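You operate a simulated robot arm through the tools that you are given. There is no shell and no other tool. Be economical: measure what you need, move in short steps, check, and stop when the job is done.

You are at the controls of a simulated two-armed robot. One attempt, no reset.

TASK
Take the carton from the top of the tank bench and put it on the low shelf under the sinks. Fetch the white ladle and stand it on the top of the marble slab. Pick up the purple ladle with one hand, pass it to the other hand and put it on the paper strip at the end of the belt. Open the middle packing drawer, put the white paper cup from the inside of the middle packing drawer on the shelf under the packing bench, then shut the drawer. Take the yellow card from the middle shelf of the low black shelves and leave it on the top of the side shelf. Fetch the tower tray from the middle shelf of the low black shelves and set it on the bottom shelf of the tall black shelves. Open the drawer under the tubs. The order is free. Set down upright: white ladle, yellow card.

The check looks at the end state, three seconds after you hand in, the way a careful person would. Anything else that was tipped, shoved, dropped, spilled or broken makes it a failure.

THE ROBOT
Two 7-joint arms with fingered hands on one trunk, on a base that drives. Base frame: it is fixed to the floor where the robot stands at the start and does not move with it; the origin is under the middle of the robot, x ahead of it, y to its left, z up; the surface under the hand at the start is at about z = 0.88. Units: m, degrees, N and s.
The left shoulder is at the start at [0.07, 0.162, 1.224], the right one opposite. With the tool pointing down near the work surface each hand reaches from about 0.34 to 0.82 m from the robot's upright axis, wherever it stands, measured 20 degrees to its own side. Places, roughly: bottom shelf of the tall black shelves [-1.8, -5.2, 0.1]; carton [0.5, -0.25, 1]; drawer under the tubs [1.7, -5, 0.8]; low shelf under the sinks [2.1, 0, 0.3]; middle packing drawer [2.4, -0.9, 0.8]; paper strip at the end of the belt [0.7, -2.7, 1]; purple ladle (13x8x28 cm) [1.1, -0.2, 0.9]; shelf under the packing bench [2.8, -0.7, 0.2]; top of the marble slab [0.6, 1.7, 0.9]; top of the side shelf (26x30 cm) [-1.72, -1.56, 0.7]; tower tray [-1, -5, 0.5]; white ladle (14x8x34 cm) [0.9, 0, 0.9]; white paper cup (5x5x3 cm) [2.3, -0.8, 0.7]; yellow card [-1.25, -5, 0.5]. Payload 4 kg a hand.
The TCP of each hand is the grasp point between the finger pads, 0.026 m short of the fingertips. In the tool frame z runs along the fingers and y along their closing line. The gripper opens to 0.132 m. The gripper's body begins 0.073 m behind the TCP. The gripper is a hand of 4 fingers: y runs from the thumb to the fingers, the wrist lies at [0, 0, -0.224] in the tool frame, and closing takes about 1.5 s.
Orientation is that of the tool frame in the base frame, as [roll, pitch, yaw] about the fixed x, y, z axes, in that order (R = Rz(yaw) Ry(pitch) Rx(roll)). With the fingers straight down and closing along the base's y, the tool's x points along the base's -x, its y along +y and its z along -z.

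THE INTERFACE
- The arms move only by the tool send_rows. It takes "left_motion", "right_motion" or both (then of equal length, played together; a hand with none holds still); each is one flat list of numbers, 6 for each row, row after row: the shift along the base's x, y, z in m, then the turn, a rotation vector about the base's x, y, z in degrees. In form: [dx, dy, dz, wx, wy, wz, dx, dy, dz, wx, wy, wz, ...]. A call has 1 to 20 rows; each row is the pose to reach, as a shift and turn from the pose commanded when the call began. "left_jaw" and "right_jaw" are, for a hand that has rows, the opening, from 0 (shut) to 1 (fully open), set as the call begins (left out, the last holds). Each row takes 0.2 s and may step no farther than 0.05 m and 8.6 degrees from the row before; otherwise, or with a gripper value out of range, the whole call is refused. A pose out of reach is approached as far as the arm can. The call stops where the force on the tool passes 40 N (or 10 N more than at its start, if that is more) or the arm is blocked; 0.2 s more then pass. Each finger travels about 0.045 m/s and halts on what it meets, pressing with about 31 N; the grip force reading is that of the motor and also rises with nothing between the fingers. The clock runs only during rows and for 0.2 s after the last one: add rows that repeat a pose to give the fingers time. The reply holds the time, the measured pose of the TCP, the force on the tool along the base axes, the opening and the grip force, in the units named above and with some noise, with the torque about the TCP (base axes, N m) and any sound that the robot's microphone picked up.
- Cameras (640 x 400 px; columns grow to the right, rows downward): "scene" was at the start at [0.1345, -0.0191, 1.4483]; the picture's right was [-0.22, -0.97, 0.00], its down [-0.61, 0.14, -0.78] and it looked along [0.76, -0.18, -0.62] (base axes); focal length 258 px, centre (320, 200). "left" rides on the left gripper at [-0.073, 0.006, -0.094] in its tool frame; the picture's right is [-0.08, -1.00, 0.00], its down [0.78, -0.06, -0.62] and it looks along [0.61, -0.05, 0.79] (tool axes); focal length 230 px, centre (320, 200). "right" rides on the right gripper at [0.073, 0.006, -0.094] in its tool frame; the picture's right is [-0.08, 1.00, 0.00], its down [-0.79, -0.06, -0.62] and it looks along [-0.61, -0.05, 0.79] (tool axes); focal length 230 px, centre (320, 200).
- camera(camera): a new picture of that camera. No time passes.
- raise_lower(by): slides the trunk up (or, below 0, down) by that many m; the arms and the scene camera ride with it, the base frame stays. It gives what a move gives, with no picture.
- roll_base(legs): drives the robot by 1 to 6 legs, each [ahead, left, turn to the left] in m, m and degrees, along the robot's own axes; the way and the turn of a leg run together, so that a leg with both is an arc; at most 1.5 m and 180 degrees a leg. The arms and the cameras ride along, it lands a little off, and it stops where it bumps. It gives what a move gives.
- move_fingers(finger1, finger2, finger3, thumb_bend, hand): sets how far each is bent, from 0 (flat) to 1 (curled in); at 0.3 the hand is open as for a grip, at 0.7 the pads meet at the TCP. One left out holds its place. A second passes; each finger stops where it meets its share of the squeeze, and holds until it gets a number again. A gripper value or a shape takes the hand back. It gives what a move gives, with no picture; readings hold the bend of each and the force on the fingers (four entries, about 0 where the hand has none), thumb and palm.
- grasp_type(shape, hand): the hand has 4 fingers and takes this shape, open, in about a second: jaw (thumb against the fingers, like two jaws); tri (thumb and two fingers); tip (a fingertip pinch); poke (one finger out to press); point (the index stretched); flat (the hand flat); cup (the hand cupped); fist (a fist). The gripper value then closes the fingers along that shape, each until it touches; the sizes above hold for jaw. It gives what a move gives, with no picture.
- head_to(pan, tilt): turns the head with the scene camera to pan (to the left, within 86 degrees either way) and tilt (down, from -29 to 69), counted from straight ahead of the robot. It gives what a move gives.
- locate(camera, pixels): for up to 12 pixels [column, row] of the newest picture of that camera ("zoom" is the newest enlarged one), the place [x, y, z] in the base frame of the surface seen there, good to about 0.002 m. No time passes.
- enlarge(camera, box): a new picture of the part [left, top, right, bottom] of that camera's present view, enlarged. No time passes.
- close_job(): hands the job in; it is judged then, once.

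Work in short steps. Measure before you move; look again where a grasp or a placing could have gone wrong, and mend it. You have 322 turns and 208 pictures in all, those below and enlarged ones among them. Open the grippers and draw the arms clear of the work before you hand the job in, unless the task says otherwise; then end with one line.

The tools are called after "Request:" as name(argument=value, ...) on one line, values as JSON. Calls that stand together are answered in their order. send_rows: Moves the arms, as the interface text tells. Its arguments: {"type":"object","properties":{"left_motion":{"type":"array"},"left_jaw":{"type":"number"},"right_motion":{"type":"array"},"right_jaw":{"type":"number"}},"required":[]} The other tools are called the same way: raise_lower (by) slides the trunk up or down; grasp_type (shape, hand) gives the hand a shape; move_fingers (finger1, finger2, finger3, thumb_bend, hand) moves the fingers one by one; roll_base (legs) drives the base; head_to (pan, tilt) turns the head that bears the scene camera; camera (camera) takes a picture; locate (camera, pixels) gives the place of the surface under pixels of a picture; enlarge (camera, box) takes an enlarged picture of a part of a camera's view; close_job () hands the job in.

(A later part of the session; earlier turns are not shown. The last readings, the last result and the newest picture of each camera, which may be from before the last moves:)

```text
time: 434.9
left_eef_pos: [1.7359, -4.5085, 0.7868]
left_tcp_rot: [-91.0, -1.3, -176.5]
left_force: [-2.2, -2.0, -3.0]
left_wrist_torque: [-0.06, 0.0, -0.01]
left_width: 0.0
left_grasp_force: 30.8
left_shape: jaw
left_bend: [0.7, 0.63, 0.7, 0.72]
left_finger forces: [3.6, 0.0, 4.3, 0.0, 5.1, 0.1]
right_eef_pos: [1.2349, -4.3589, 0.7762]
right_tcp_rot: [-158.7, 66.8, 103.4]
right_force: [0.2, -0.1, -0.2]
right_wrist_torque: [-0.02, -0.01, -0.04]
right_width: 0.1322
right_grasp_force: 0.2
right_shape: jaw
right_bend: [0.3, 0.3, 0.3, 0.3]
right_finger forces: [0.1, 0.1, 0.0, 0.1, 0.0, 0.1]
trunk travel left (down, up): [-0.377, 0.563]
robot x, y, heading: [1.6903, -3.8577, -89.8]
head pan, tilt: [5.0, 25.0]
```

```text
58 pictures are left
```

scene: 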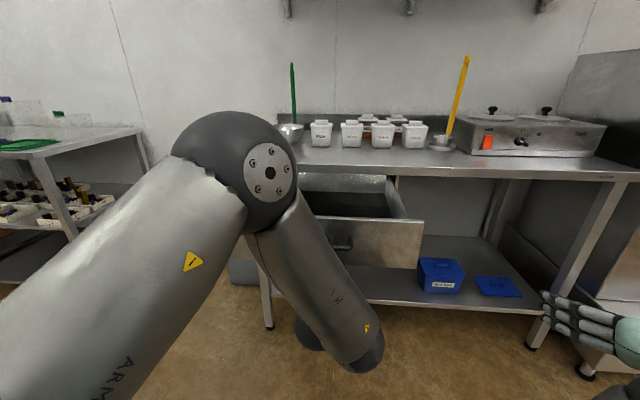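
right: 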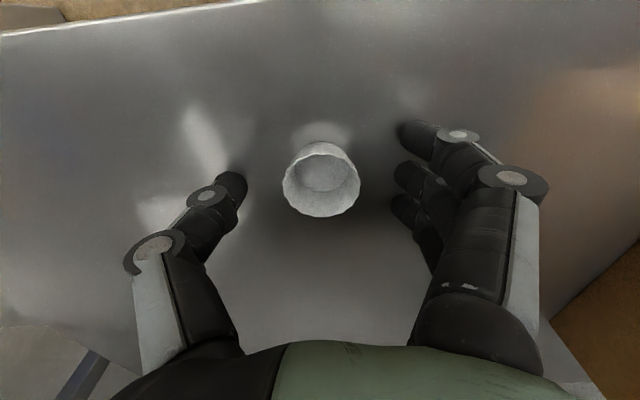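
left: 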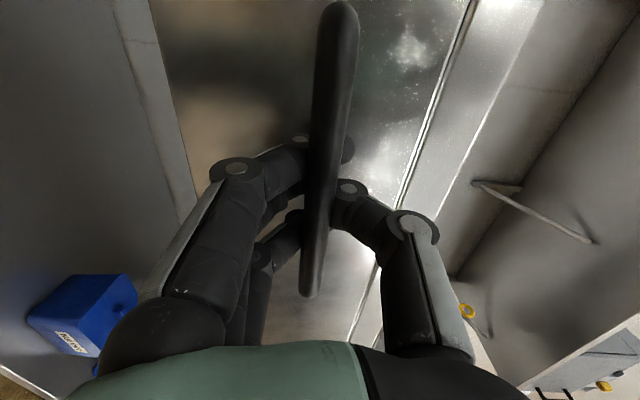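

The drawer is open 0.3 m. I release and back off.

Request:
send_rows(left_motion=[0, 0, 0, 0, 0, 0, 0, 0, 0, 0, 0, 0, 0, 0, 0, 0, 0, 0, 0, 0, 0, 0, 0, 0, 0, 0, 0, 0, 0, 0, 0, 0, 0, 0, 0, 0], left_jaw=0.65)

Request:
roll_base(legs=[[-0.3, 0, 0]])

Request:
raise_lower(by=0.38)

Request:
head_to(pan=-25, tilt=22)

Request:
camera(camera="scene")

```text
time: 436.2
left_eef_pos: [1.7359, -4.5082, 0.7865]
left_tcp_rot: [-91.0, -1.4, -176.5]
left_force: [-0.2, 0.1, 0.7]
left_wrist_torque: [0.02, -0.03, 0.01]
left_width: 0.0857
left_grasp_force: 0.1
left_shape: jaw
left_bend: [0.7, 0.7, 0.7, 0.67]
left_finger forces: [0.0, 0.0, 0.0, 0.0, 0.0, 0.1]
right_eef_pos: [1.2355, -4.3593, 0.7769]
right_tcp_rot: [-158.5, 66.8, 103.5]
right_force: [0.4, -0.3, 0.2]
right_wrist_torque: [0.02, -0.02, 0.0]
right_width: 0.1321
right_grasp_force: 0.1
right_shape: jaw
right_bend: [0.3, 0.3, 0.3, 0.3]
right_finger forces: [0.0, 0.0, 0.0, 0.0, 0.1, 0.0]
trunk travel left (down, up): [-0.377, 0.563]
robot x, y, heading: [1.6821, -3.857, -89.9]
head pan, tilt: [5.0, 25.0]
```

```text
time: 438.3
left_eef_pos: [1.7347, -4.2069, 0.7871]
left_tcp_rot: [-90.9, -1.4, -176.6]
left_force: [-0.1, 0.0, 0.2]
left_wrist_torque: [0.03, 0.0, -0.01]
left_width: 0.0853
left_grasp_force: 0.0
left_shape: jaw
left_bend: [0.7, 0.7, 0.7, 0.67]
left_finger forces: [0.0, 0.0, 0.1, 0.0, 0.1, 0.0]
right_eef_pos: [1.2348, -4.0567, 0.7778]
right_tcp_rot: [-158.6, 66.9, 103.4]
right_force: [0.1, -1.1, -0.2]
right_wrist_torque: [0.03, -0.01, 0.01]
right_width: 0.132
right_grasp_force: 0.1
right_shape: jaw
right_bend: [0.3, 0.3, 0.3, 0.3]
right_finger forces: [0.0, 0.0, 0.0, 0.0, 0.1, 0.1]
trunk travel left (down, up): [-0.377, 0.563]
robot x, y, heading: [1.6855, -3.5496, -89.9]
head pan, tilt: [5.0, 25.0]
```

```text
time: 442.0
left_eef_pos: [1.7352, -4.2076, 1.1666]
left_tcp_rot: [-91.1, -1.3, -176.7]
left_force: [1.0, -0.1, 0.9]
left_wrist_torque: [0.0, -0.01, -0.03]
left_width: 0.0852
left_grasp_force: 0.1
left_shape: jaw
left_bend: [0.7, 0.7, 0.7, 0.67]
left_finger forces: [0.0, 0.0, 0.0, 0.0, 0.1, 0.1]
right_eef_pos: [1.2348, -4.0588, 1.1567]
right_tcp_rot: [-158.7, 66.9, 103.2]
right_force: [-0.8, -0.1, 0.1]
right_wrist_torque: [0.02, 0.0, 0.01]
right_width: 0.1321
right_grasp_force: 0.1
right_shape: jaw
right_bend: [0.3, 0.3, 0.3, 0.3]
right_finger forces: [0.1, 0.1, 0.1, 0.0, 0.1, 0.1]
trunk travel left (down, up): [-0.757, 0.183]
robot x, y, heading: [1.6869, -3.5565, -89.9]
head pan, tilt: [5.0, 25.0]
```

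```text
time: 442.9
left_eef_pos: [1.7344, -4.2064, 1.1658]
left_tcp_rot: [-91.0, -1.3, -176.6]
left_force: [0.3, 0.7, 1.0]
left_wrist_torque: [-0.03, 0.0, -0.01]
left_width: 0.0854
left_grasp_force: 0.1
left_shape: jaw
left_bend: [0.7, 0.7, 0.7, 0.67]
left_finger forces: [0.0, 0.0, 0.0, 0.0, 0.0, 0.1]
right_eef_pos: [1.2357, -4.0573, 1.156]
right_tcp_rot: [-158.5, 66.8, 103.3]
right_force: [-0.1, -0.6, -0.3]
right_wrist_torque: [0.01, -0.01, 0.02]
right_width: 0.132
right_grasp_force: 0.0
right_shape: jaw
right_bend: [0.3, 0.3, 0.3, 0.3]
right_finger forces: [0.0, 0.0, 0.0, 0.1, 0.0, 0.1]
trunk travel left (down, up): [-0.757, 0.183]
robot x, y, heading: [1.6828, -3.5556, -90.2]
head pan, tilt: [-25.0, 22.0]
```

```text
57 pictures are left
```

scene: 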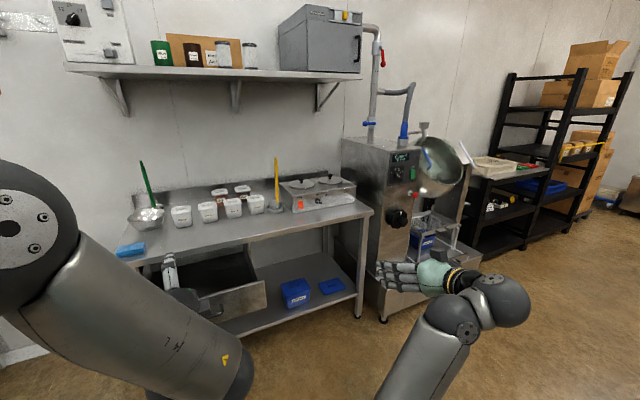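

The tub drawer stands open. Next the black shelves at right; I measure the machine and the shelves' positions.

Request:
locate(camera="scene", pixels=[[382, 318], [440, 190], [470, 262], [480, 255], [520, 220], [500, 175], [545, 240], [575, 220], [490, 207], [560, 150], [455, 160], [530, 170]])

Request:
enlarge(camera="scene", box=[450, 30, 640, 260])

```text
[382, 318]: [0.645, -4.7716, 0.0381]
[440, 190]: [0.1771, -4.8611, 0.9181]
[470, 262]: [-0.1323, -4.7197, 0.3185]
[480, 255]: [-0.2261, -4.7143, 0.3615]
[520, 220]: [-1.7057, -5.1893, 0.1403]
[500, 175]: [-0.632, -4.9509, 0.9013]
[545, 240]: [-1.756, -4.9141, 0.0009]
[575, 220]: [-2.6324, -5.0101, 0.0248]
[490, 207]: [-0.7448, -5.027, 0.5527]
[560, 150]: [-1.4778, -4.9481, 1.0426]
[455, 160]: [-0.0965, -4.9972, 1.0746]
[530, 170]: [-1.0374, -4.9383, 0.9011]
```

```text
1.74 times, centred on (545, 145) of scene
```

zoom: 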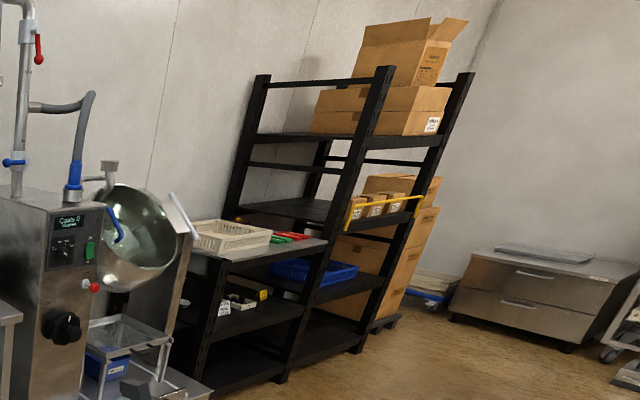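

The low shelves span x≈-0.6 to -1.45 with front at y -4.93; the tall ones continue to the right. I sidestep right along y -3.6.

Request:
roll_base(legs=[[0.05, -1.4, 0], [0, -1.1, 0]])

Request:
head_to(pan=0, tilt=35)

Request:
camera(camera="scene")

```text
time: 455.2
left_eef_pos: [-0.7427, -4.3305, 1.1664]
left_tcp_rot: [-91.0, -1.2, -174.1]
left_force: [0.2, -0.6, 0.3]
left_wrist_torque: [0.02, 0.0, 0.0]
left_width: 0.0855
left_grasp_force: 0.0
left_shape: jaw
left_bend: [0.7, 0.7, 0.7, 0.67]
left_finger forces: [0.0, 0.1, 0.1, 0.0, 0.0, 0.0]
right_eef_pos: [-1.2488, -4.1996, 1.1563]
right_tcp_rot: [-158.6, 66.7, 105.7]
right_force: [0.9, 1.2, -0.3]
right_wrist_torque: [-0.02, -0.01, 0.01]
right_width: 0.1319
right_grasp_force: 0.1
right_shape: jaw
right_bend: [0.3, 0.3, 0.3, 0.3]
right_finger forces: [0.0, 0.0, 0.0, 0.0, 0.0, 0.0]
trunk travel left (down, up): [-0.757, 0.183]
robot x, y, heading: [-0.8214, -3.6806, -88.0]
head pan, tilt: [-25.0, 22.0]
```

```text
time: 456.1
left_eef_pos: [-0.7413, -4.3303, 1.1662]
left_tcp_rot: [-91.0, -1.3, -174.2]
left_force: [-0.3, -0.6, 0.2]
left_wrist_torque: [0.01, 0.02, 0.03]
left_width: 0.0854
left_grasp_force: 0.1
left_shape: jaw
left_bend: [0.7, 0.7, 0.7, 0.67]
left_finger forces: [0.1, 0.0, 0.0, 0.0, 0.1, 0.0]
right_eef_pos: [-1.2487, -4.1999, 1.1567]
right_tcp_rot: [-158.6, 66.8, 105.7]
right_force: [0.2, -0.9, -0.3]
right_wrist_torque: [0.01, 0.0, 0.02]
right_width: 0.1322
right_grasp_force: 0.1
right_shape: jaw
right_bend: [0.3, 0.3, 0.3, 0.3]
right_finger forces: [0.0, 0.0, 0.0, 0.0, 0.0, 0.0]
trunk travel left (down, up): [-0.757, 0.183]
robot x, y, heading: [-0.8191, -3.6786, -87.5]
head pan, tilt: [0.0, 35.0]
```

```text
55 pictures are left
```

scene: 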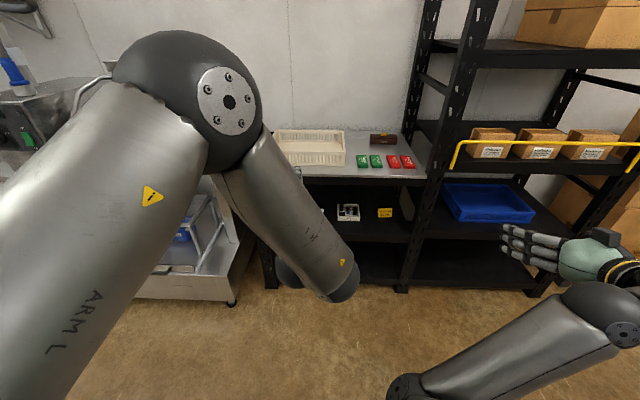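

On the middle shelf are a white tray at (347,212) and a yellow card at (385,212). I zoom in and measure.

Request:
enlarge(camera="scene", box=[290, 160, 450, 260])

Request:
locate(camera="zoom", pixels=[[380, 205], [380, 235], [365, 225], [400, 220], [230, 205], [240, 235], [190, 215], [285, 215], [350, 280], [300, 330], [450, 330], [130, 210]])

```text
4.00 times, centred on (370, 210) of scene
```

zoom: 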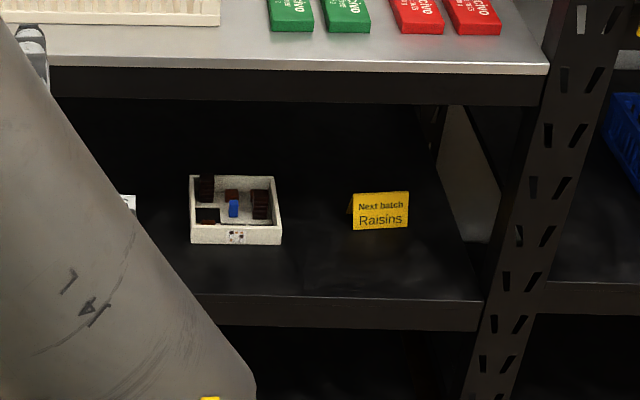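

```text
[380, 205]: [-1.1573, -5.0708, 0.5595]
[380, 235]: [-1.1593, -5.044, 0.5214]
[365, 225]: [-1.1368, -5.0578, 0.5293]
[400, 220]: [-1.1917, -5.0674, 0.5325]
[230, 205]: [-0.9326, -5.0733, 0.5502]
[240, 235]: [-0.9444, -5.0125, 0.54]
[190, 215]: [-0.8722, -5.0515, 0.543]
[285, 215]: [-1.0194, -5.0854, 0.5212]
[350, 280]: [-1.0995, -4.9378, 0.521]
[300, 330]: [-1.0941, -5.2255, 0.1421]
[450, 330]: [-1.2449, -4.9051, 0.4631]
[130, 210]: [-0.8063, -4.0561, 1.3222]
```

I want a clearer, lower view past my left arm. I sidestep left a little, lower the trunk, and look again.

Request:
roll_base(legs=[[0.1, 0.22, -2.3]])

Request:
raise_lower(by=-0.3)

Request:
head_to(pan=-18, tilt=28)

Request:
enlarge(camera="scene", box=[220, 110, 460, 260])

```text
time: 457.9
left_eef_pos: [-0.5442, -4.4329, 1.1662]
left_tcp_rot: [-91.0, -1.4, -176.6]
left_force: [1.2, -1.3, 0.4]
left_wrist_torque: [0.01, -0.02, 0.01]
left_width: 0.0853
left_grasp_force: 0.1
left_shape: jaw
left_bend: [0.7, 0.7, 0.7, 0.67]
left_finger forces: [0.0, 0.1, 0.1, 0.0, 0.0, 0.1]
right_eef_pos: [-1.0441, -4.2832, 1.157]
right_tcp_rot: [-158.7, 66.7, 103.3]
right_force: [0.1, -0.1, -0.1]
right_wrist_torque: [0.02, 0.02, -0.03]
right_width: 0.1321
right_grasp_force: 0.0
right_shape: jaw
right_bend: [0.3, 0.3, 0.3, 0.3]
right_finger forces: [0.0, 0.0, 0.0, 0.0, 0.1, 0.0]
trunk travel left (down, up): [-0.757, 0.183]
robot x, y, heading: [-0.5948, -3.7766, -90.0]
head pan, tilt: [0.0, 35.0]
```

```text
time: 460.9
left_eef_pos: [-0.5436, -4.4329, 0.8682]
left_tcp_rot: [-90.9, -1.2, -176.6]
left_force: [1.0, -0.2, 0.0]
left_wrist_torque: [-0.03, 0.03, 0.0]
left_width: 0.0852
left_grasp_force: 0.0
left_shape: jaw
left_bend: [0.7, 0.7, 0.7, 0.67]
left_finger forces: [0.0, 0.0, 0.0, 0.1, 0.0, 0.0]
right_eef_pos: [-1.0437, -4.2827, 0.8579]
right_tcp_rot: [-158.7, 66.8, 103.3]
right_force: [0.0, 0.6, 1.0]
right_wrist_torque: [-0.03, 0.02, -0.01]
right_width: 0.1319
right_grasp_force: 0.1
right_shape: jaw
right_bend: [0.3, 0.3, 0.3, 0.3]
right_finger forces: [0.1, 0.2, 0.0, 0.1, 0.1, 0.0]
trunk travel left (down, up): [-0.457, 0.483]
robot x, y, heading: [-0.5899, -3.7803, -89.9]
head pan, tilt: [0.0, 35.0]
```

```text
time: 461.7
left_eef_pos: [-0.5435, -4.4318, 0.8676]
left_tcp_rot: [-91.0, -1.4, -176.6]
left_force: [-0.5, 0.0, 1.4]
left_wrist_torque: [0.0, 0.0, -0.01]
left_width: 0.0855
left_grasp_force: 0.1
left_shape: jaw
left_bend: [0.7, 0.7, 0.7, 0.67]
left_finger forces: [0.0, 0.0, 0.0, 0.0, 0.1, 0.1]
right_eef_pos: [-1.0432, -4.2824, 0.8565]
right_tcp_rot: [-158.6, 66.7, 103.3]
right_force: [-0.2, -0.4, -0.6]
right_wrist_torque: [-0.04, 0.0, 0.0]
right_width: 0.132
right_grasp_force: 0.1
right_shape: jaw
right_bend: [0.3, 0.3, 0.3, 0.3]
right_finger forces: [0.0, 0.1, 0.1, 0.1, 0.0, 0.0]
trunk travel left (down, up): [-0.457, 0.483]
robot x, y, heading: [-0.5929, -3.7804, -90.2]
head pan, tilt: [-18.0, 28.0]
```

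```text
2.67 times, centred on (340, 185) of scene
```

zoom: 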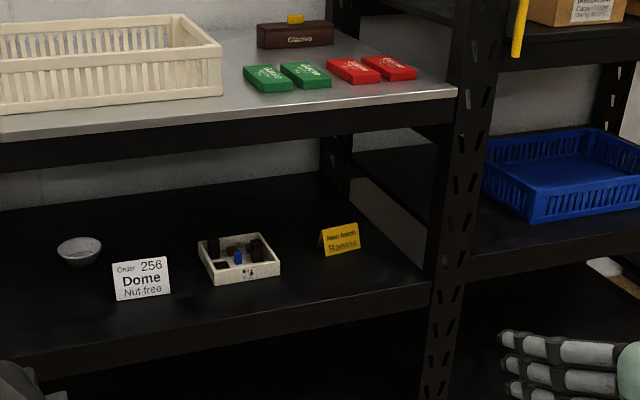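

I zoom closer on the tray and the card.

Request:
enlarge(camera="scene", box=[280, 185, 370, 230])

Request:
locate(camera="zoom", pixels=[[110, 75], [260, 65], [325, 135], [155, 155], [240, 145], [205, 140], [180, 100], [395, 70], [570, 75], [500, 40], [490, 100], [420, 110]])

```text
7.11 times, centred on (325, 208) of scene
```

zoom: 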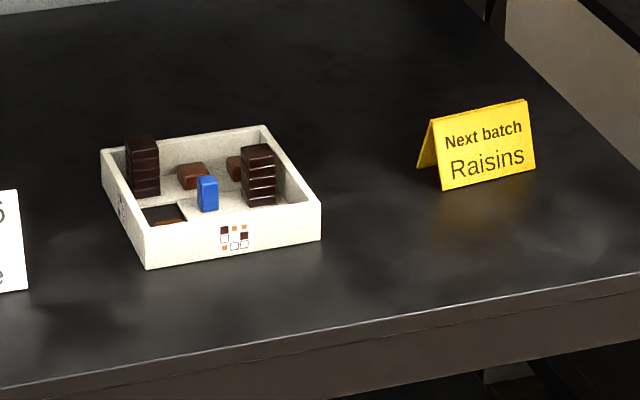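

```text
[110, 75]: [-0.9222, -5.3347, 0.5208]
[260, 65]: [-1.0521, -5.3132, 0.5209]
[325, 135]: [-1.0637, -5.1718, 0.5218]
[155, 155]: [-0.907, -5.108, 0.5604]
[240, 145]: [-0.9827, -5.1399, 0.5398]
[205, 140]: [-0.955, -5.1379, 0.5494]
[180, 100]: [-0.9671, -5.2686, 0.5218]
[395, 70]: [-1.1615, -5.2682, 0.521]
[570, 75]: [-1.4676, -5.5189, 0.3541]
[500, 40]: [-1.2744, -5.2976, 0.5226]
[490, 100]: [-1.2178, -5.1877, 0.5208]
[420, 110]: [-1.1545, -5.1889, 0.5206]
```

Request:
locate(camera="zoom", pixels=[[148, 225], [318, 203], [106, 152], [264, 128], [148, 262], [318, 238], [446, 186], [532, 168], [434, 122], [524, 104], [485, 150], [422, 165]])

```text
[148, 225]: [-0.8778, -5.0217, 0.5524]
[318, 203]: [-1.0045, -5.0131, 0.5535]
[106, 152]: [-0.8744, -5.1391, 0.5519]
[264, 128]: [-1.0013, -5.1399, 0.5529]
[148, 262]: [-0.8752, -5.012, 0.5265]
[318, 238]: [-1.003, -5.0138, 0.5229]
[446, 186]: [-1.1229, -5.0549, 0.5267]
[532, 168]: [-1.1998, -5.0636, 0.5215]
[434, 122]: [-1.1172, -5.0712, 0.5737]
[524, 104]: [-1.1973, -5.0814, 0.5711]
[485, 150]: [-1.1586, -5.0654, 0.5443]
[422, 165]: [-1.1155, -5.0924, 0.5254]
```

Tray: x -0.875 to -1.005, front wall y -5.013, rim z 0.553. Card: x -1.12 to -1.20, y -5.055 to -5.09, top z 0.573. I'll pinch the tray's front wall with the left hand, steeply tilted. First I turn the left hand to 70° down and lower the trunk.

Request:
send_rows(left_motion=[0, 0, 0, 7.8, 0, 0, 0, 0, 0, 15.6, 0, 0, 0, 0, 0, 23.4, 0, 0, 0, 0, 0, 31.2, 0, 0, 0, 0, 0, 39, 0, 0, 0, 0, 0, 46.8, 0, 0, 0, 0, 0, 54.6, 0, 0, 0, 0, 0, 62.4, 0, 0, 0, 0, 0, 70, 0, 0, 0, 0, 0, 70, 0, 0], left_jaw=0.4)

Request:
raise_lower(by=-0.2)

```text
time: 463.9
left_eef_pos: [-0.5436, -4.4321, 0.8676]
left_tcp_rot: [-161.0, 2.7, -177.6]
left_force: [-0.3, 0.6, 0.0]
left_wrist_torque: [0.01, -0.03, -0.01]
left_width: 0.0533
left_grasp_force: 0.0
left_shape: jaw
left_bend: [0.73, 0.73, 0.73, 0.7]
left_finger forces: [0.0, 0.1, 0.0, 0.0, 0.1, 0.1]
right_eef_pos: [-1.0442, -4.2828, 0.8574]
right_tcp_rot: [-158.6, 66.8, 103.4]
right_force: [0.0, -0.3, 1.4]
right_wrist_torque: [0.0, 0.0, 0.04]
right_width: 0.132
right_grasp_force: 0.1
right_shape: jaw
right_bend: [0.3, 0.3, 0.3, 0.3]
right_finger forces: [0.0, 0.0, 0.1, 0.0, 0.0, 0.0]
trunk travel left (down, up): [-0.457, 0.483]
robot x, y, heading: [-0.5953, -3.7798, -90.1]
head pan, tilt: [-18.0, 28.0]
```

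```text
time: 466.1
left_eef_pos: [-0.5432, -4.4325, 0.6679]
left_tcp_rot: [-160.9, 2.7, -177.6]
left_force: [0.2, -1.3, 0.4]
left_wrist_torque: [-0.02, -0.02, 0.01]
left_width: 0.0531
left_grasp_force: 0.0
left_shape: jaw
left_bend: [0.73, 0.73, 0.73, 0.7]
left_finger forces: [0.1, 0.0, 0.1, 0.0, 0.0, 0.1]
right_eef_pos: [-1.0449, -4.2831, 0.6586]
right_tcp_rot: [-158.6, 66.7, 103.3]
right_force: [-0.3, 0.3, -0.5]
right_wrist_torque: [0.01, 0.02, -0.01]
right_width: 0.1323
right_grasp_force: 0.1
right_shape: jaw
right_bend: [0.3, 0.3, 0.3, 0.3]
right_finger forces: [0.0, 0.0, 0.0, 0.1, 0.0, 0.0]
trunk travel left (down, up): [-0.257, 0.683]
robot x, y, heading: [-0.594, -3.7794, -89.7]
head pan, tilt: [-18.0, 28.0]
```

The hand is set. I align sideways (x -0.915), roll closer, and lower to z 0.585 in front of the shelf.

Request:
roll_base(legs=[[0.1, -0.372, 0], [0.22, 0, 0]])

Request:
raise_lower(by=-0.083)

Request:
camera(camera="scene")

Request:
camera(camera="left")

```text
time: 469.8
left_eef_pos: [-0.925, -4.748, 0.6664]
left_tcp_rot: [-160.9, 2.8, -178.1]
left_force: [0.0, -0.2, -0.1]
left_wrist_torque: [0.01, -0.02, 0.03]
left_width: 0.0535
left_grasp_force: 0.1
left_shape: jaw
left_bend: [0.73, 0.73, 0.73, 0.7]
left_finger forces: [0.1, 0.1, 0.0, 0.0, 0.0, 0.0]
right_eef_pos: [-1.4242, -4.5937, 0.6563]
right_tcp_rot: [-158.6, 66.7, 102.8]
right_force: [-0.3, 0.7, -0.3]
right_wrist_torque: [0.0, 0.0, 0.0]
right_width: 0.1321
right_grasp_force: 0.1
right_shape: jaw
right_bend: [0.3, 0.3, 0.3, 0.3]
right_finger forces: [0.1, 0.0, 0.1, 0.0, 0.1, 0.0]
trunk travel left (down, up): [-0.257, 0.683]
robot x, y, heading: [-0.9704, -4.092, -90.2]
head pan, tilt: [-18.0, 28.0]
```

```text
time: 470.9
left_eef_pos: [-0.9241, -4.7474, 0.5839]
left_tcp_rot: [-160.9, 2.8, -178.1]
left_force: [0.5, 0.3, 0.4]
left_wrist_torque: [-0.03, 0.0, 0.0]
left_width: 0.0534
left_grasp_force: 0.1
left_shape: jaw
left_bend: [0.73, 0.73, 0.73, 0.7]
left_finger forces: [0.0, 0.0, 0.1, 0.0, 0.1, 0.0]
right_eef_pos: [-1.4242, -4.5929, 0.5737]
right_tcp_rot: [-158.6, 66.9, 102.9]
right_force: [-0.1, 0.2, -0.5]
right_wrist_torque: [0.05, -0.05, 0.01]
right_width: 0.132
right_grasp_force: 0.0
right_shape: jaw
right_bend: [0.3, 0.3, 0.3, 0.3]
right_finger forces: [0.0, 0.0, 0.0, 0.0, 0.0, 0.0]
trunk travel left (down, up): [-0.174, 0.766]
robot x, y, heading: [-0.9729, -4.0913, -90.5]
head pan, tilt: [-18.0, 28.0]
```

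```text
51 pictures are left
```

scene: 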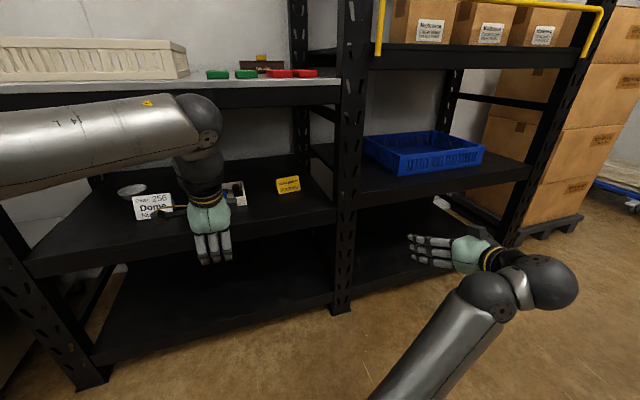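

```text
50 pictures are left
```

left: 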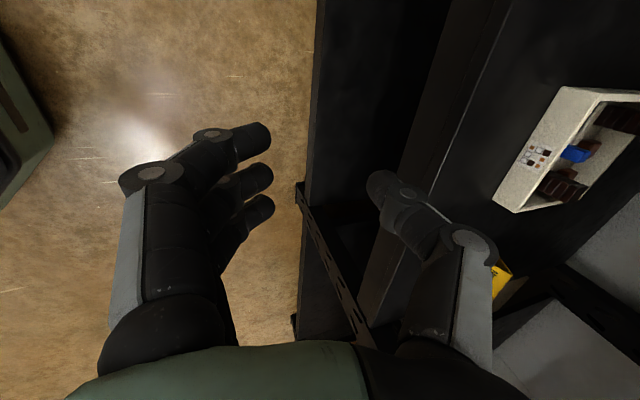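

I check the forearm's height and depth against the top shelf's beam.

Request:
locate(camera="scene", pixels=[[198, 98], [150, 105], [60, 112], [198, 130], [280, 90], [280, 103], [205, 165], [300, 205], [100, 245]])

```text
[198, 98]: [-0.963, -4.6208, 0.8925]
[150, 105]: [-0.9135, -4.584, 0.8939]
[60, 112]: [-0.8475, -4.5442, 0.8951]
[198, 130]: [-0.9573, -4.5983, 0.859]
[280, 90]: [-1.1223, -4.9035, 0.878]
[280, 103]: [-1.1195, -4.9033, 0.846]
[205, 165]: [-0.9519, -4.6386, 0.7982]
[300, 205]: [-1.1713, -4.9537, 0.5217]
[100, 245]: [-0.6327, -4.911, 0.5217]
```

The wrist ball would hit the shelf beam if I reach to the tray as it lies, so I'll first draw the tray gently to the shelf edge, hooking its front wall with the thumb alone. I fold the fingers away, tilt the hand more, and look.

Request:
move_fingers(hand="left", finger1=1, finger2=1, finger3=1, thumb_bend=0.4)

Request:
send_rows(left_motion=[0, 0, 0.01, -7, 0, 0, 0, 0, 0.02, -14, 0, 0, 0, 0, 0.03, -20, 0, 0, 0, 0, 0.03, -20, 0, 0])

Request:
camera(camera="left")

```text
time: 471.9
left_eef_pos: [-0.9254, -4.7473, 0.5841]
left_tcp_rot: [-160.9, 2.9, -178.0]
left_force: [-0.5, -0.8, -0.2]
left_wrist_torque: [-0.02, -0.03, 0.01]
left_width: 0.0536
left_grasp_force: 0.1
left_shape: fingers
left_bend: [1.0, 1.0, 1.0, 0.4]
left_finger forces: [0.1, 0.0, 0.1, 0.0, 0.0, 0.0]
right_eef_pos: [-1.4236, -4.5932, 0.5737]
right_tcp_rot: [-158.6, 66.8, 102.9]
right_force: [-0.4, 0.8, 0.2]
right_wrist_torque: [0.0, 0.03, 0.02]
right_width: 0.1321
right_grasp_force: 0.1
right_shape: jaw
right_bend: [0.3, 0.3, 0.3, 0.3]
right_finger forces: [0.0, 0.0, 0.0, 0.1, 0.0, 0.0]
trunk travel left (down, up): [-0.174, 0.766]
robot x, y, heading: [-0.9728, -4.0904, -90.6]
head pan, tilt: [-18.0, 28.0]
```

```text
time: 472.9
left_eef_pos: [-0.9251, -4.7488, 0.6138]
left_tcp_rot: [-140.8, 1.9, -177.2]
left_force: [-0.1, -0.7, 1.1]
left_wrist_torque: [0.0, 0.01, 0.0]
left_width: 0.0533
left_grasp_force: 0.0
left_shape: fingers
left_bend: [1.0, 1.0, 1.0, 0.4]
left_finger forces: [0.0, 0.1, 0.0, 0.0, 0.0, 0.0]
right_eef_pos: [-1.4236, -4.5926, 0.5737]
right_tcp_rot: [-158.6, 66.8, 102.9]
right_force: [-0.4, -0.8, -0.9]
right_wrist_torque: [0.02, -0.03, 0.01]
right_width: 0.1319
right_grasp_force: 0.1
right_shape: jaw
right_bend: [0.3, 0.3, 0.3, 0.3]
right_finger forces: [0.0, 0.1, 0.0, 0.0, 0.0, 0.1]
trunk travel left (down, up): [-0.174, 0.766]
robot x, y, heading: [-0.9714, -4.0928, -90.5]
head pan, tilt: [-18.0, 28.0]
```

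```text
49 pictures are left
```

left: 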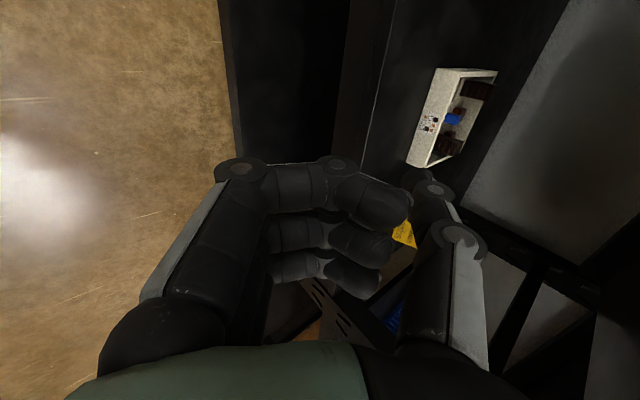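

I locate the thumb tip.

Request:
locate(camera="left", pixels=[[420, 175], [425, 185], [435, 190], [385, 205], [370, 270], [415, 170]])

Request:
enlarge(camera="left", box=[360, 130, 520, 260])

```text
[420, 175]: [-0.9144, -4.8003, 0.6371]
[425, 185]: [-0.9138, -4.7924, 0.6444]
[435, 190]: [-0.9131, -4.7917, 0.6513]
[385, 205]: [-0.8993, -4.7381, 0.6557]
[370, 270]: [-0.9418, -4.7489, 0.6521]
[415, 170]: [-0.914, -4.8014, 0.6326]
```

```text
3.08 times, centred on (440, 195) of left
```

zoom: 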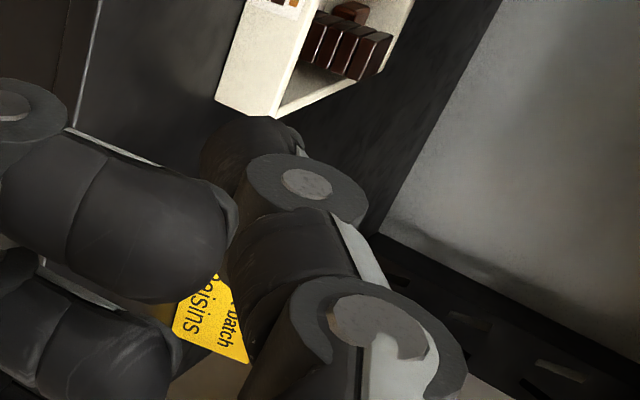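

The thumb tip is about 56 mm ahead of the TCP. I ease the tilt to 30°, roll in with the thumb just above the rim, then dip it behind the front wall.

Request:
send_rows(left_motion=[0, 0, 0, 4.5, 0, 0, 0, 0, 0, 9, 0, 0, 0, 0, 0, 9, 0, 0])

Request:
raise_lower(by=-0.045)

Request:
roll_base(legs=[[0.2, 0.012, 0.3]])

Request:
camera(camera="left")

Request:
enlarge(camera="scene", box=[80, 80, 340, 260])

```text
time: 473.7
left_eef_pos: [-0.9268, -4.7477, 0.6138]
left_tcp_rot: [-149.9, 2.2, -177.5]
left_force: [-0.2, -0.5, 0.2]
left_wrist_torque: [0.02, 0.0, -0.01]
left_width: 0.0536
left_grasp_force: 0.0
left_shape: fingers
left_bend: [1.0, 1.0, 1.0, 0.4]
left_finger forces: [0.0, 0.0, 0.1, 0.0, 0.0, 0.0]
right_eef_pos: [-1.4249, -4.5932, 0.5734]
right_tcp_rot: [-158.6, 66.8, 102.9]
right_force: [-0.4, 0.1, -0.5]
right_wrist_torque: [-0.01, 0.02, 0.01]
right_width: 0.1322
right_grasp_force: 0.1
right_shape: jaw
right_bend: [0.3, 0.3, 0.3, 0.3]
right_finger forces: [0.0, 0.0, 0.1, 0.0, 0.0, 0.1]
trunk travel left (down, up): [-0.174, 0.766]
robot x, y, heading: [-0.9696, -4.0975, -90.4]
head pan, tilt: [-18.0, 28.0]
```

```text
time: 474.6
left_eef_pos: [-0.9244, -4.7461, 0.5706]
left_tcp_rot: [-149.9, 2.3, -177.6]
left_force: [-0.4, -0.8, 0.2]
left_wrist_torque: [0.0, 0.03, -0.01]
left_width: 0.0536
left_grasp_force: 0.1
left_shape: fingers
left_bend: [1.0, 1.0, 1.0, 0.4]
left_finger forces: [0.1, 0.0, 0.0, 0.0, 0.1, 0.0]
right_eef_pos: [-1.4236, -4.5919, 0.5303]
right_tcp_rot: [-158.6, 66.8, 102.9]
right_force: [0.7, -0.3, -0.4]
right_wrist_torque: [-0.01, 0.01, 0.01]
right_width: 0.1321
right_grasp_force: 0.1
right_shape: jaw
right_bend: [0.3, 0.3, 0.3, 0.3]
right_finger forces: [0.0, 0.0, 0.0, 0.1, 0.1, 0.0]
trunk travel left (down, up): [-0.129, 0.811]
robot x, y, heading: [-0.9671, -4.0955, -90.8]
head pan, tilt: [-18.0, 28.0]
```

```text
time: 476.2
left_eef_pos: [-0.9117, -4.9491, 0.5695]
left_tcp_rot: [-150.0, 2.4, -177.4]
left_force: [0.0, 0.4, 0.1]
left_wrist_torque: [0.0, 0.01, 0.01]
left_width: 0.0533
left_grasp_force: 0.1
left_shape: fingers
left_bend: [1.0, 1.0, 1.0, 0.4]
left_finger forces: [0.1, 0.1, 0.1, 0.0, 0.0, 0.0]
right_eef_pos: [-1.4121, -4.7958, 0.5282]
right_tcp_rot: [-158.7, 66.8, 103.0]
right_force: [0.1, -0.1, -0.2]
right_wrist_torque: [-0.02, 0.01, 0.01]
right_width: 0.132
right_grasp_force: 0.1
right_shape: jaw
right_bend: [0.3, 0.3, 0.3, 0.3]
right_finger forces: [0.1, 0.0, 0.0, 0.0, 0.0, 0.0]
trunk travel left (down, up): [-0.129, 0.811]
robot x, y, heading: [-0.9602, -4.2949, -90.8]
head pan, tilt: [-18.0, 28.0]
```

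```text
47 pictures are left
```

left: 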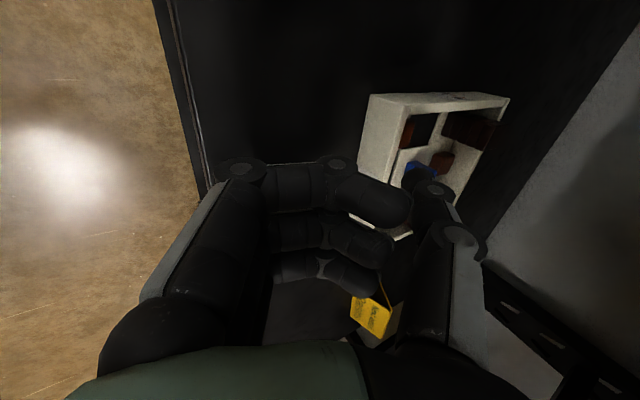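

```text
2.22 times, centred on (210, 170) of scene
```

zoom: 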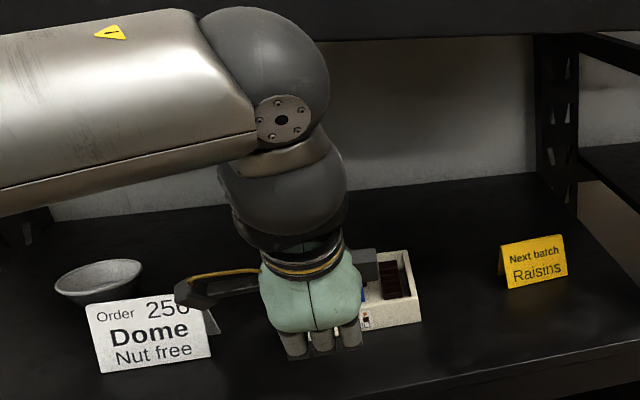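

I locate thumb tip, wall, and the blue piece.

Request:
enlarge(camera="left", box=[330, 80, 530, 250])

Request:
locate(camera="zoom", pixels=[[300, 290], [320, 320], [345, 345], [150, 60], [130, 200], [270, 290], [380, 260], [285, 300], [250, 130], [100, 100]])

```text
2.35 times, centred on (430, 165) of left
```

zoom: 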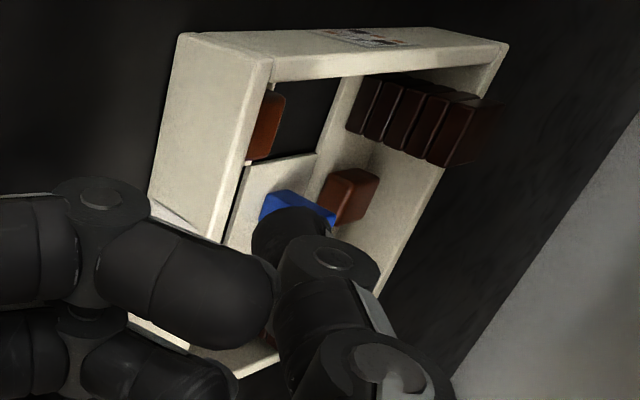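

```text
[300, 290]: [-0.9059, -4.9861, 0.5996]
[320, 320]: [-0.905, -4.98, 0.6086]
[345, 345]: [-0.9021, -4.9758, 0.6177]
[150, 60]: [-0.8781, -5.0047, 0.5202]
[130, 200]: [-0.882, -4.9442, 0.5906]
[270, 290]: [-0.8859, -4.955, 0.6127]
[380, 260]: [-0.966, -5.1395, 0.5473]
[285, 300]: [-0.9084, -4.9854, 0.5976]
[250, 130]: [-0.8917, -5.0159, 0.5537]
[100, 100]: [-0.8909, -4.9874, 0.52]
```

The tray's inside is too full to put a digit behind the front wall safely. Better: one wide grip around both side walls with the hand at 45° (fingers spread beyond 0.132 via bend 0.2). I check the order card's place and back out.

Request:
locate(camera="scene", pixels=[[173, 240], [171, 215], [125, 245], [120, 220]])

Request:
roll_base(legs=[[-0.32, 0, 0.8]])

Request:
send_rows(left_motion=[0, 0, 0.02, 0, 0, -8, 0, 0, 0.04, 0, 0, -16, 0, 0, 0.06, 0, 0, -24, 0, 0, 0.06, 0, 0, -32, 0, 0, 0.06, 0, 0, -40, 0, 0, 0.06, 0, 0, -48, 0, 0, 0.06, 0, 0, -56, 0, 0, 0.06, 0, 0, -64, 0, 0, 0.06, 0, 0, -72, 0, 0, 0.06, 0, 0, -80, 0, 0, 0.06, 0, 0, -88, 0, 0, 0.06, 0, 0, -88], left_jaw=1)

```text
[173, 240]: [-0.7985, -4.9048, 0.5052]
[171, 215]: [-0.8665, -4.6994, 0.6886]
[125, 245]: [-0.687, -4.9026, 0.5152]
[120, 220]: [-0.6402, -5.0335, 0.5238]
```

```text
time: 478.4
left_eef_pos: [-0.9042, -4.6264, 0.5694]
left_tcp_rot: [-149.9, 2.3, -176.6]
left_force: [0.3, 0.1, 0.8]
left_wrist_torque: [-0.01, 0.01, 0.0]
left_width: 0.0536
left_grasp_force: 0.1
left_shape: fingers
left_bend: [1.0, 1.0, 1.0, 0.4]
left_finger forces: [0.0, 0.0, 0.0, 0.1, 0.0, 0.0]
right_eef_pos: [-1.4062, -4.4796, 0.5294]
right_tcp_rot: [-158.6, 66.8, 103.8]
right_force: [-0.3, 0.2, 0.9]
right_wrist_torque: [0.02, 0.0, -0.02]
right_width: 0.1319
right_grasp_force: 0.0
right_shape: jaw
right_bend: [0.3, 0.3, 0.3, 0.3]
right_finger forces: [0.1, 0.0, 0.0, 0.1, 0.0, 0.0]
trunk travel left (down, up): [-0.129, 0.811]
robot x, y, heading: [-0.9594, -3.9722, -89.5]
head pan, tilt: [-18.0, 28.0]
```

```text
time: 480.9
left_eef_pos: [-0.9037, -4.6277, 0.6287]
left_tcp_rot: [-150.0, 2.3, 95.3]
left_force: [-0.4, 0.5, -0.1]
left_wrist_torque: [0.01, 0.0, 0.03]
left_width: 0.1318
left_grasp_force: 0.1
left_shape: jaw
left_bend: [0.3, 0.3, 0.3, 0.3]
left_finger forces: [0.0, 0.0, 0.0, 0.0, 0.0, 0.1]
right_eef_pos: [-1.4054, -4.4807, 0.5291]
right_tcp_rot: [-158.5, 66.8, 103.7]
right_force: [0.8, 0.9, 0.2]
right_wrist_torque: [0.01, 0.0, -0.01]
right_width: 0.1321
right_grasp_force: 0.0
right_shape: jaw
right_bend: [0.3, 0.3, 0.3, 0.3]
right_finger forces: [0.0, 0.0, 0.1, 0.1, 0.1, 0.0]
trunk travel left (down, up): [-0.129, 0.811]
robot x, y, heading: [-0.9559, -3.9736, -89.4]
head pan, tilt: [-18.0, 28.0]
```

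The turn carried the tilt sideways, so I level it and pitch the hand forward to 45°.

Request:
send_rows(left_motion=[0, 0, 0.01, 0, -7.5, -1.2, 0, 0, 0.02, 0, -15, -2.4, 0, 0, 0.03, 0, -22.5, -3.5, 0, 0, 0.03, 0, -30, -4.7, 0, 0, 0.03, 0, -30, -4.7])

Request:
send_rows(left_motion=[0, 0, 0, -8, 0, 0, 0, 0, 0, -16, 0, 0, 0, 0, 0, -24, 0, 0, 0, 0, 0, -32, 0, 0, 0, 0, 0, -40, 0, 0, 0, 0, 0, -45, 0, 0, 0, 0, 0, -45, 0, 0])

Request:
move_fingers(hand="left", finger1=0.18, finger2=0.18, finger3=0.18, thumb_bend=0.18)

Request:
camera(camera="left")

```text
time: 482.1
left_eef_pos: [-0.9176, -4.6111, 0.6549]
left_tcp_rot: [-178.2, 3.6, 89.4]
left_force: [0.1, -0.1, 0.0]
left_wrist_torque: [0.03, 0.01, 0.02]
left_width: 0.132
left_grasp_force: 0.1
left_shape: jaw
left_bend: [0.3, 0.3, 0.3, 0.3]
left_finger forces: [0.1, 0.0, 0.0, 0.0, 0.0, 0.0]
left hand out of reach, approached as far as the arm can: row 4, 5
right_eef_pos: [-1.4061, -4.4787, 0.5285]
right_tcp_rot: [-158.5, 66.8, 103.9]
right_force: [0.4, -0.1, 0.3]
right_wrist_torque: [0.03, -0.01, 0.02]
right_width: 0.1319
right_grasp_force: 0.0
right_shape: jaw
right_bend: [0.3, 0.3, 0.3, 0.3]
right_finger forces: [0.0, 0.0, 0.0, 0.0, 0.1, 0.0]
trunk travel left (down, up): [-0.129, 0.811]
robot x, y, heading: [-0.958, -3.9731, -89.5]
head pan, tilt: [-18.0, 28.0]
```

```text
time: 483.8
left_eef_pos: [-0.9162, -4.6097, 0.6565]
left_tcp_rot: [179.1, 48.7, 88.4]
left_force: [-0.7, -0.2, 0.1]
left_wrist_torque: [-0.01, -0.01, 0.0]
left_width: 0.1321
left_grasp_force: 0.1
left_shape: jaw
left_bend: [0.3, 0.3, 0.3, 0.3]
left_finger forces: [0.0, 0.0, 0.0, 0.0, 0.1, 0.1]
right_eef_pos: [-1.406, -4.4811, 0.5285]
right_tcp_rot: [-158.6, 66.8, 103.9]
right_force: [-0.9, -0.4, 0.1]
right_wrist_torque: [-0.04, -0.01, -0.01]
right_width: 0.1319
right_grasp_force: 0.0
right_shape: jaw
right_bend: [0.3, 0.3, 0.3, 0.3]
right_finger forces: [0.0, 0.0, 0.0, 0.1, 0.0, 0.0]
trunk travel left (down, up): [-0.129, 0.811]
robot x, y, heading: [-0.9614, -3.9737, -89.6]
head pan, tilt: [-18.0, 28.0]
```

```text
time: 484.8
left_eef_pos: [-0.9179, -4.6115, 0.6566]
left_tcp_rot: [178.9, 48.5, 88.4]
left_force: [-0.2, 0.1, -0.1]
left_wrist_torque: [-0.02, -0.02, 0.0]
left_width: 0.1598
left_grasp_force: 0.2
left_shape: fingers
left_bend: [0.18, 0.18, 0.18, 0.19]
left_finger forces: [0.0, 0.0, 0.1, 0.1, 0.1, 0.0]
right_eef_pos: [-1.4055, -4.481, 0.5293]
right_tcp_rot: [-158.6, 66.8, 103.8]
right_force: [0.2, -0.2, -0.5]
right_wrist_torque: [0.01, 0.05, 0.01]
right_width: 0.1319
right_grasp_force: 0.0
right_shape: jaw
right_bend: [0.3, 0.3, 0.3, 0.3]
right_finger forces: [0.1, 0.1, 0.1, 0.0, 0.1, 0.0]
trunk travel left (down, up): [-0.129, 0.811]
robot x, y, heading: [-0.9558, -3.973, -89.5]
head pan, tilt: [-18.0, 28.0]
```

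```text
44 pictures are left
```

left: 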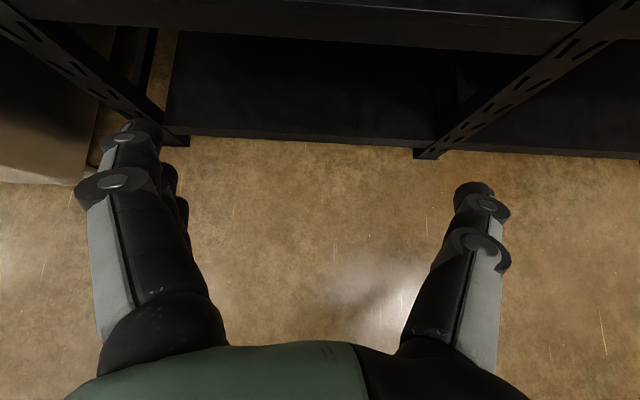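

The opening is now 0.16 m. I roll the hand 6° so the thumb sits lower, and pull the right hand back so it won't meet the shelf post.

Request:
send_rows(left_motion=[0, 0, 0, 0, -3, 0, 0, 0, 0, 0, -6, 0, 0, 0, 0, 0, -6, 0, 0, 0, 0, 0, -6, 0], right_motion=[0, 0.03, 0.03, 0, 0, 0, 0, 0.06, 0.06, 0, 0, 0, 0, 0.1, 0.08, 0, 0, 0, 0, 0.14, 0.1, 0, 0, 0])

Request:
move_fingers(hand="left", finger1=0.05, finger2=0.18, finger3=0.18, thumb_bend=0.18)

```text
time: 485.8
left_eef_pos: [-0.9176, -4.6113, 0.6563]
left_tcp_rot: [170.0, 48.0, 81.9]
left_force: [0.7, -0.2, -0.2]
left_wrist_torque: [0.01, 0.01, 0.0]
left_width: 0.16
left_grasp_force: 0.1
left_shape: fingers
left_bend: [0.18, 0.18, 0.18, 0.19]
left_finger forces: [0.0, 0.0, 0.0, 0.0, 0.0, 0.1]
right_eef_pos: [-1.4299, -4.4398, 0.5809]
right_tcp_rot: [-158.7, 66.8, 103.8]
right_force: [0.0, -0.5, -0.1]
right_wrist_torque: [0.0, 0.02, 0.02]
right_width: 0.1319
right_grasp_force: 0.1
right_shape: jaw
right_bend: [0.3, 0.3, 0.3, 0.3]
right_finger forces: [0.0, 0.1, 0.0, 0.0, 0.0, 0.0]
right hand out of reach, approached as far as the arm can: row 1, 2, 3, 4
trunk travel left (down, up): [-0.129, 0.811]
robot x, y, heading: [-0.9591, -3.9719, -89.7]
head pan, tilt: [-18.0, 28.0]
```

```text
time: 486.8
left_eef_pos: [-0.9176, -4.6108, 0.656]
left_tcp_rot: [170.0, 48.1, 81.8]
left_force: [-0.1, 0.0, 0.3]
left_wrist_torque: [0.0, 0.02, 0.01]
left_width: 0.1724
left_grasp_force: 0.1
left_shape: fingers
left_bend: [0.05, 0.18, 0.18, 0.19]
left_finger forces: [0.0, 0.0, 0.0, 0.0, 0.0, 0.1]
right_eef_pos: [-1.4305, -4.4396, 0.5816]
right_tcp_rot: [-158.6, 66.7, 103.8]
right_force: [0.4, -0.4, -0.9]
right_wrist_torque: [-0.01, 0.02, 0.02]
right_width: 0.1319
right_grasp_force: 0.1
right_shape: jaw
right_bend: [0.3, 0.3, 0.3, 0.3]
right_finger forces: [0.0, 0.0, 0.0, 0.0, 0.1, 0.1]
trunk travel left (down, up): [-0.129, 0.811]
robot x, y, heading: [-0.9613, -3.9758, -89.5]
head pan, tilt: [-18.0, 28.0]
```

The right hand would still come near the post, so I turn the base 12° to the right (its right side falls back) and counter-turn the left hand.

Request:
roll_base(legs=[[0, 0, -12]])

Request:
send_rows(left_motion=[0, 0, 0, 0, 0, 6, 0, 0, 0, 0, 0, 12, 0, 0, 0, 0, 0, 12])

Request:
raise_lower(by=-0.09)

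```text
time: 487.9
left_eef_pos: [-1.0496, -4.6068, 0.6563]
left_tcp_rot: [169.9, 48.1, 69.8]
left_force: [0.5, 0.4, 0.0]
left_wrist_torque: [-0.01, -0.02, 0.07]
left_width: 0.1723
left_grasp_force: 0.0
left_shape: fingers
left_bend: [0.05, 0.18, 0.18, 0.19]
left_finger forces: [0.1, 0.0, 0.0, 0.0, 0.0, 0.0]
right_eef_pos: [-1.516, -4.3316, 0.5799]
right_tcp_rot: [-158.6, 66.8, 91.8]
right_force: [0.1, 0.3, -0.3]
right_wrist_torque: [-0.02, -0.01, 0.0]
right_width: 0.1321
right_grasp_force: 0.1
right_shape: jaw
right_bend: [0.3, 0.3, 0.3, 0.3]
right_finger forces: [0.1, 0.1, 0.1, 0.0, 0.0, 0.0]
trunk travel left (down, up): [-0.129, 0.811]
robot x, y, heading: [-0.9596, -3.9748, -101.4]
head pan, tilt: [-18.0, 28.0]
```

```text
time: 488.7
left_eef_pos: [-1.0507, -4.6056, 0.6554]
left_tcp_rot: [170.0, 48.0, 81.8]
left_force: [-0.3, 0.4, 1.1]
left_wrist_torque: [0.0, 0.03, 0.0]
left_width: 0.1726
left_grasp_force: 0.1
left_shape: fingers
left_bend: [0.05, 0.18, 0.18, 0.19]
left_finger forces: [0.1, 0.0, 0.2, 0.0, 0.0, 0.1]
right_eef_pos: [-1.5171, -4.3324, 0.5814]
right_tcp_rot: [-158.6, 66.9, 91.8]
right_force: [0.1, -1.0, 0.9]
right_wrist_torque: [0.01, -0.02, 0.03]
right_width: 0.132
right_grasp_force: 0.0
right_shape: jaw
right_bend: [0.3, 0.3, 0.3, 0.3]
right_finger forces: [0.0, 0.0, 0.0, 0.1, 0.1, 0.0]
trunk travel left (down, up): [-0.129, 0.811]
robot x, y, heading: [-0.9603, -3.9784, -101.6]
head pan, tilt: [-18.0, 28.0]
```

```text
time: 490.0
left_eef_pos: [-1.0513, -4.6056, 0.5662]
left_tcp_rot: [170.0, 48.0, 81.8]
left_force: [0.4, -0.1, -0.3]
left_wrist_torque: [-0.01, -0.03, 0.0]
left_width: 0.1725
left_grasp_force: 0.0
left_shape: fingers
left_bend: [0.05, 0.18, 0.18, 0.19]
left_finger forces: [0.0, 0.1, 0.1, 0.0, 0.0, 0.0]
right_eef_pos: [-1.5163, -4.3311, 0.4906]
right_tcp_rot: [-158.6, 66.8, 91.8]
right_force: [-1.0, -0.1, 0.4]
right_wrist_torque: [0.0, 0.03, -0.03]
right_width: 0.1318
right_grasp_force: 0.0
right_shape: jaw
right_bend: [0.3, 0.3, 0.3, 0.3]
right_finger forces: [0.0, 0.1, 0.0, 0.1, 0.0, 0.1]
trunk travel left (down, up): [-0.039, 0.901]
robot x, y, heading: [-0.9597, -3.9738, -101.7]
head pan, tilt: [-18.0, 28.0]
```

Geometry checked: lower finger tip and thumb will be at about z 0.53 and the tips straddle the tray. I first align at x -0.942 in front of the shelf.

Request:
roll_base(legs=[[0.227, 0.158, 0]])

Request:
camera(camera="left")

```text
time: 491.9
left_eef_pos: [-0.9469, -4.861, 0.5662]
left_tcp_rot: [170.1, 48.0, 81.4]
left_force: [0.0, -0.1, 0.5]
left_wrist_torque: [0.0, 0.0, -0.01]
left_width: 0.1726
left_grasp_force: 0.0
left_shape: fingers
left_bend: [0.05, 0.18, 0.18, 0.19]
left_finger forces: [0.0, 0.0, 0.0, 0.0, 0.0, 0.0]
right_eef_pos: [-1.4118, -4.5846, 0.4911]
right_tcp_rot: [-158.6, 66.8, 91.5]
right_force: [1.0, -0.1, -0.3]
right_wrist_torque: [-0.04, 0.01, 0.01]
right_width: 0.132
right_grasp_force: 0.1
right_shape: jaw
right_bend: [0.3, 0.3, 0.3, 0.3]
right_finger forces: [0.0, 0.1, 0.0, 0.0, 0.1, 0.1]
trunk travel left (down, up): [-0.039, 0.901]
robot x, y, heading: [-0.8497, -4.2284, -101.8]
head pan, tilt: [-18.0, 28.0]
```

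```text
43 pictures are left
```

left: 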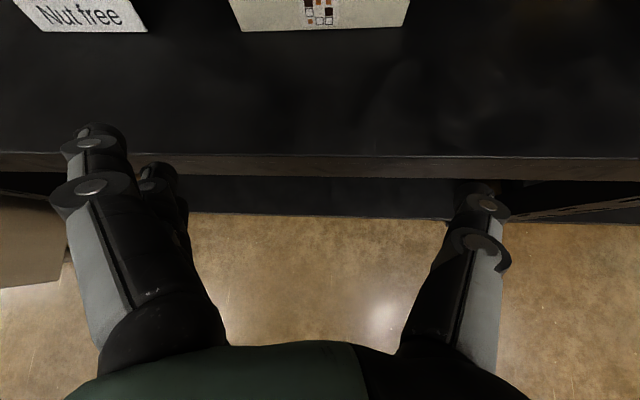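

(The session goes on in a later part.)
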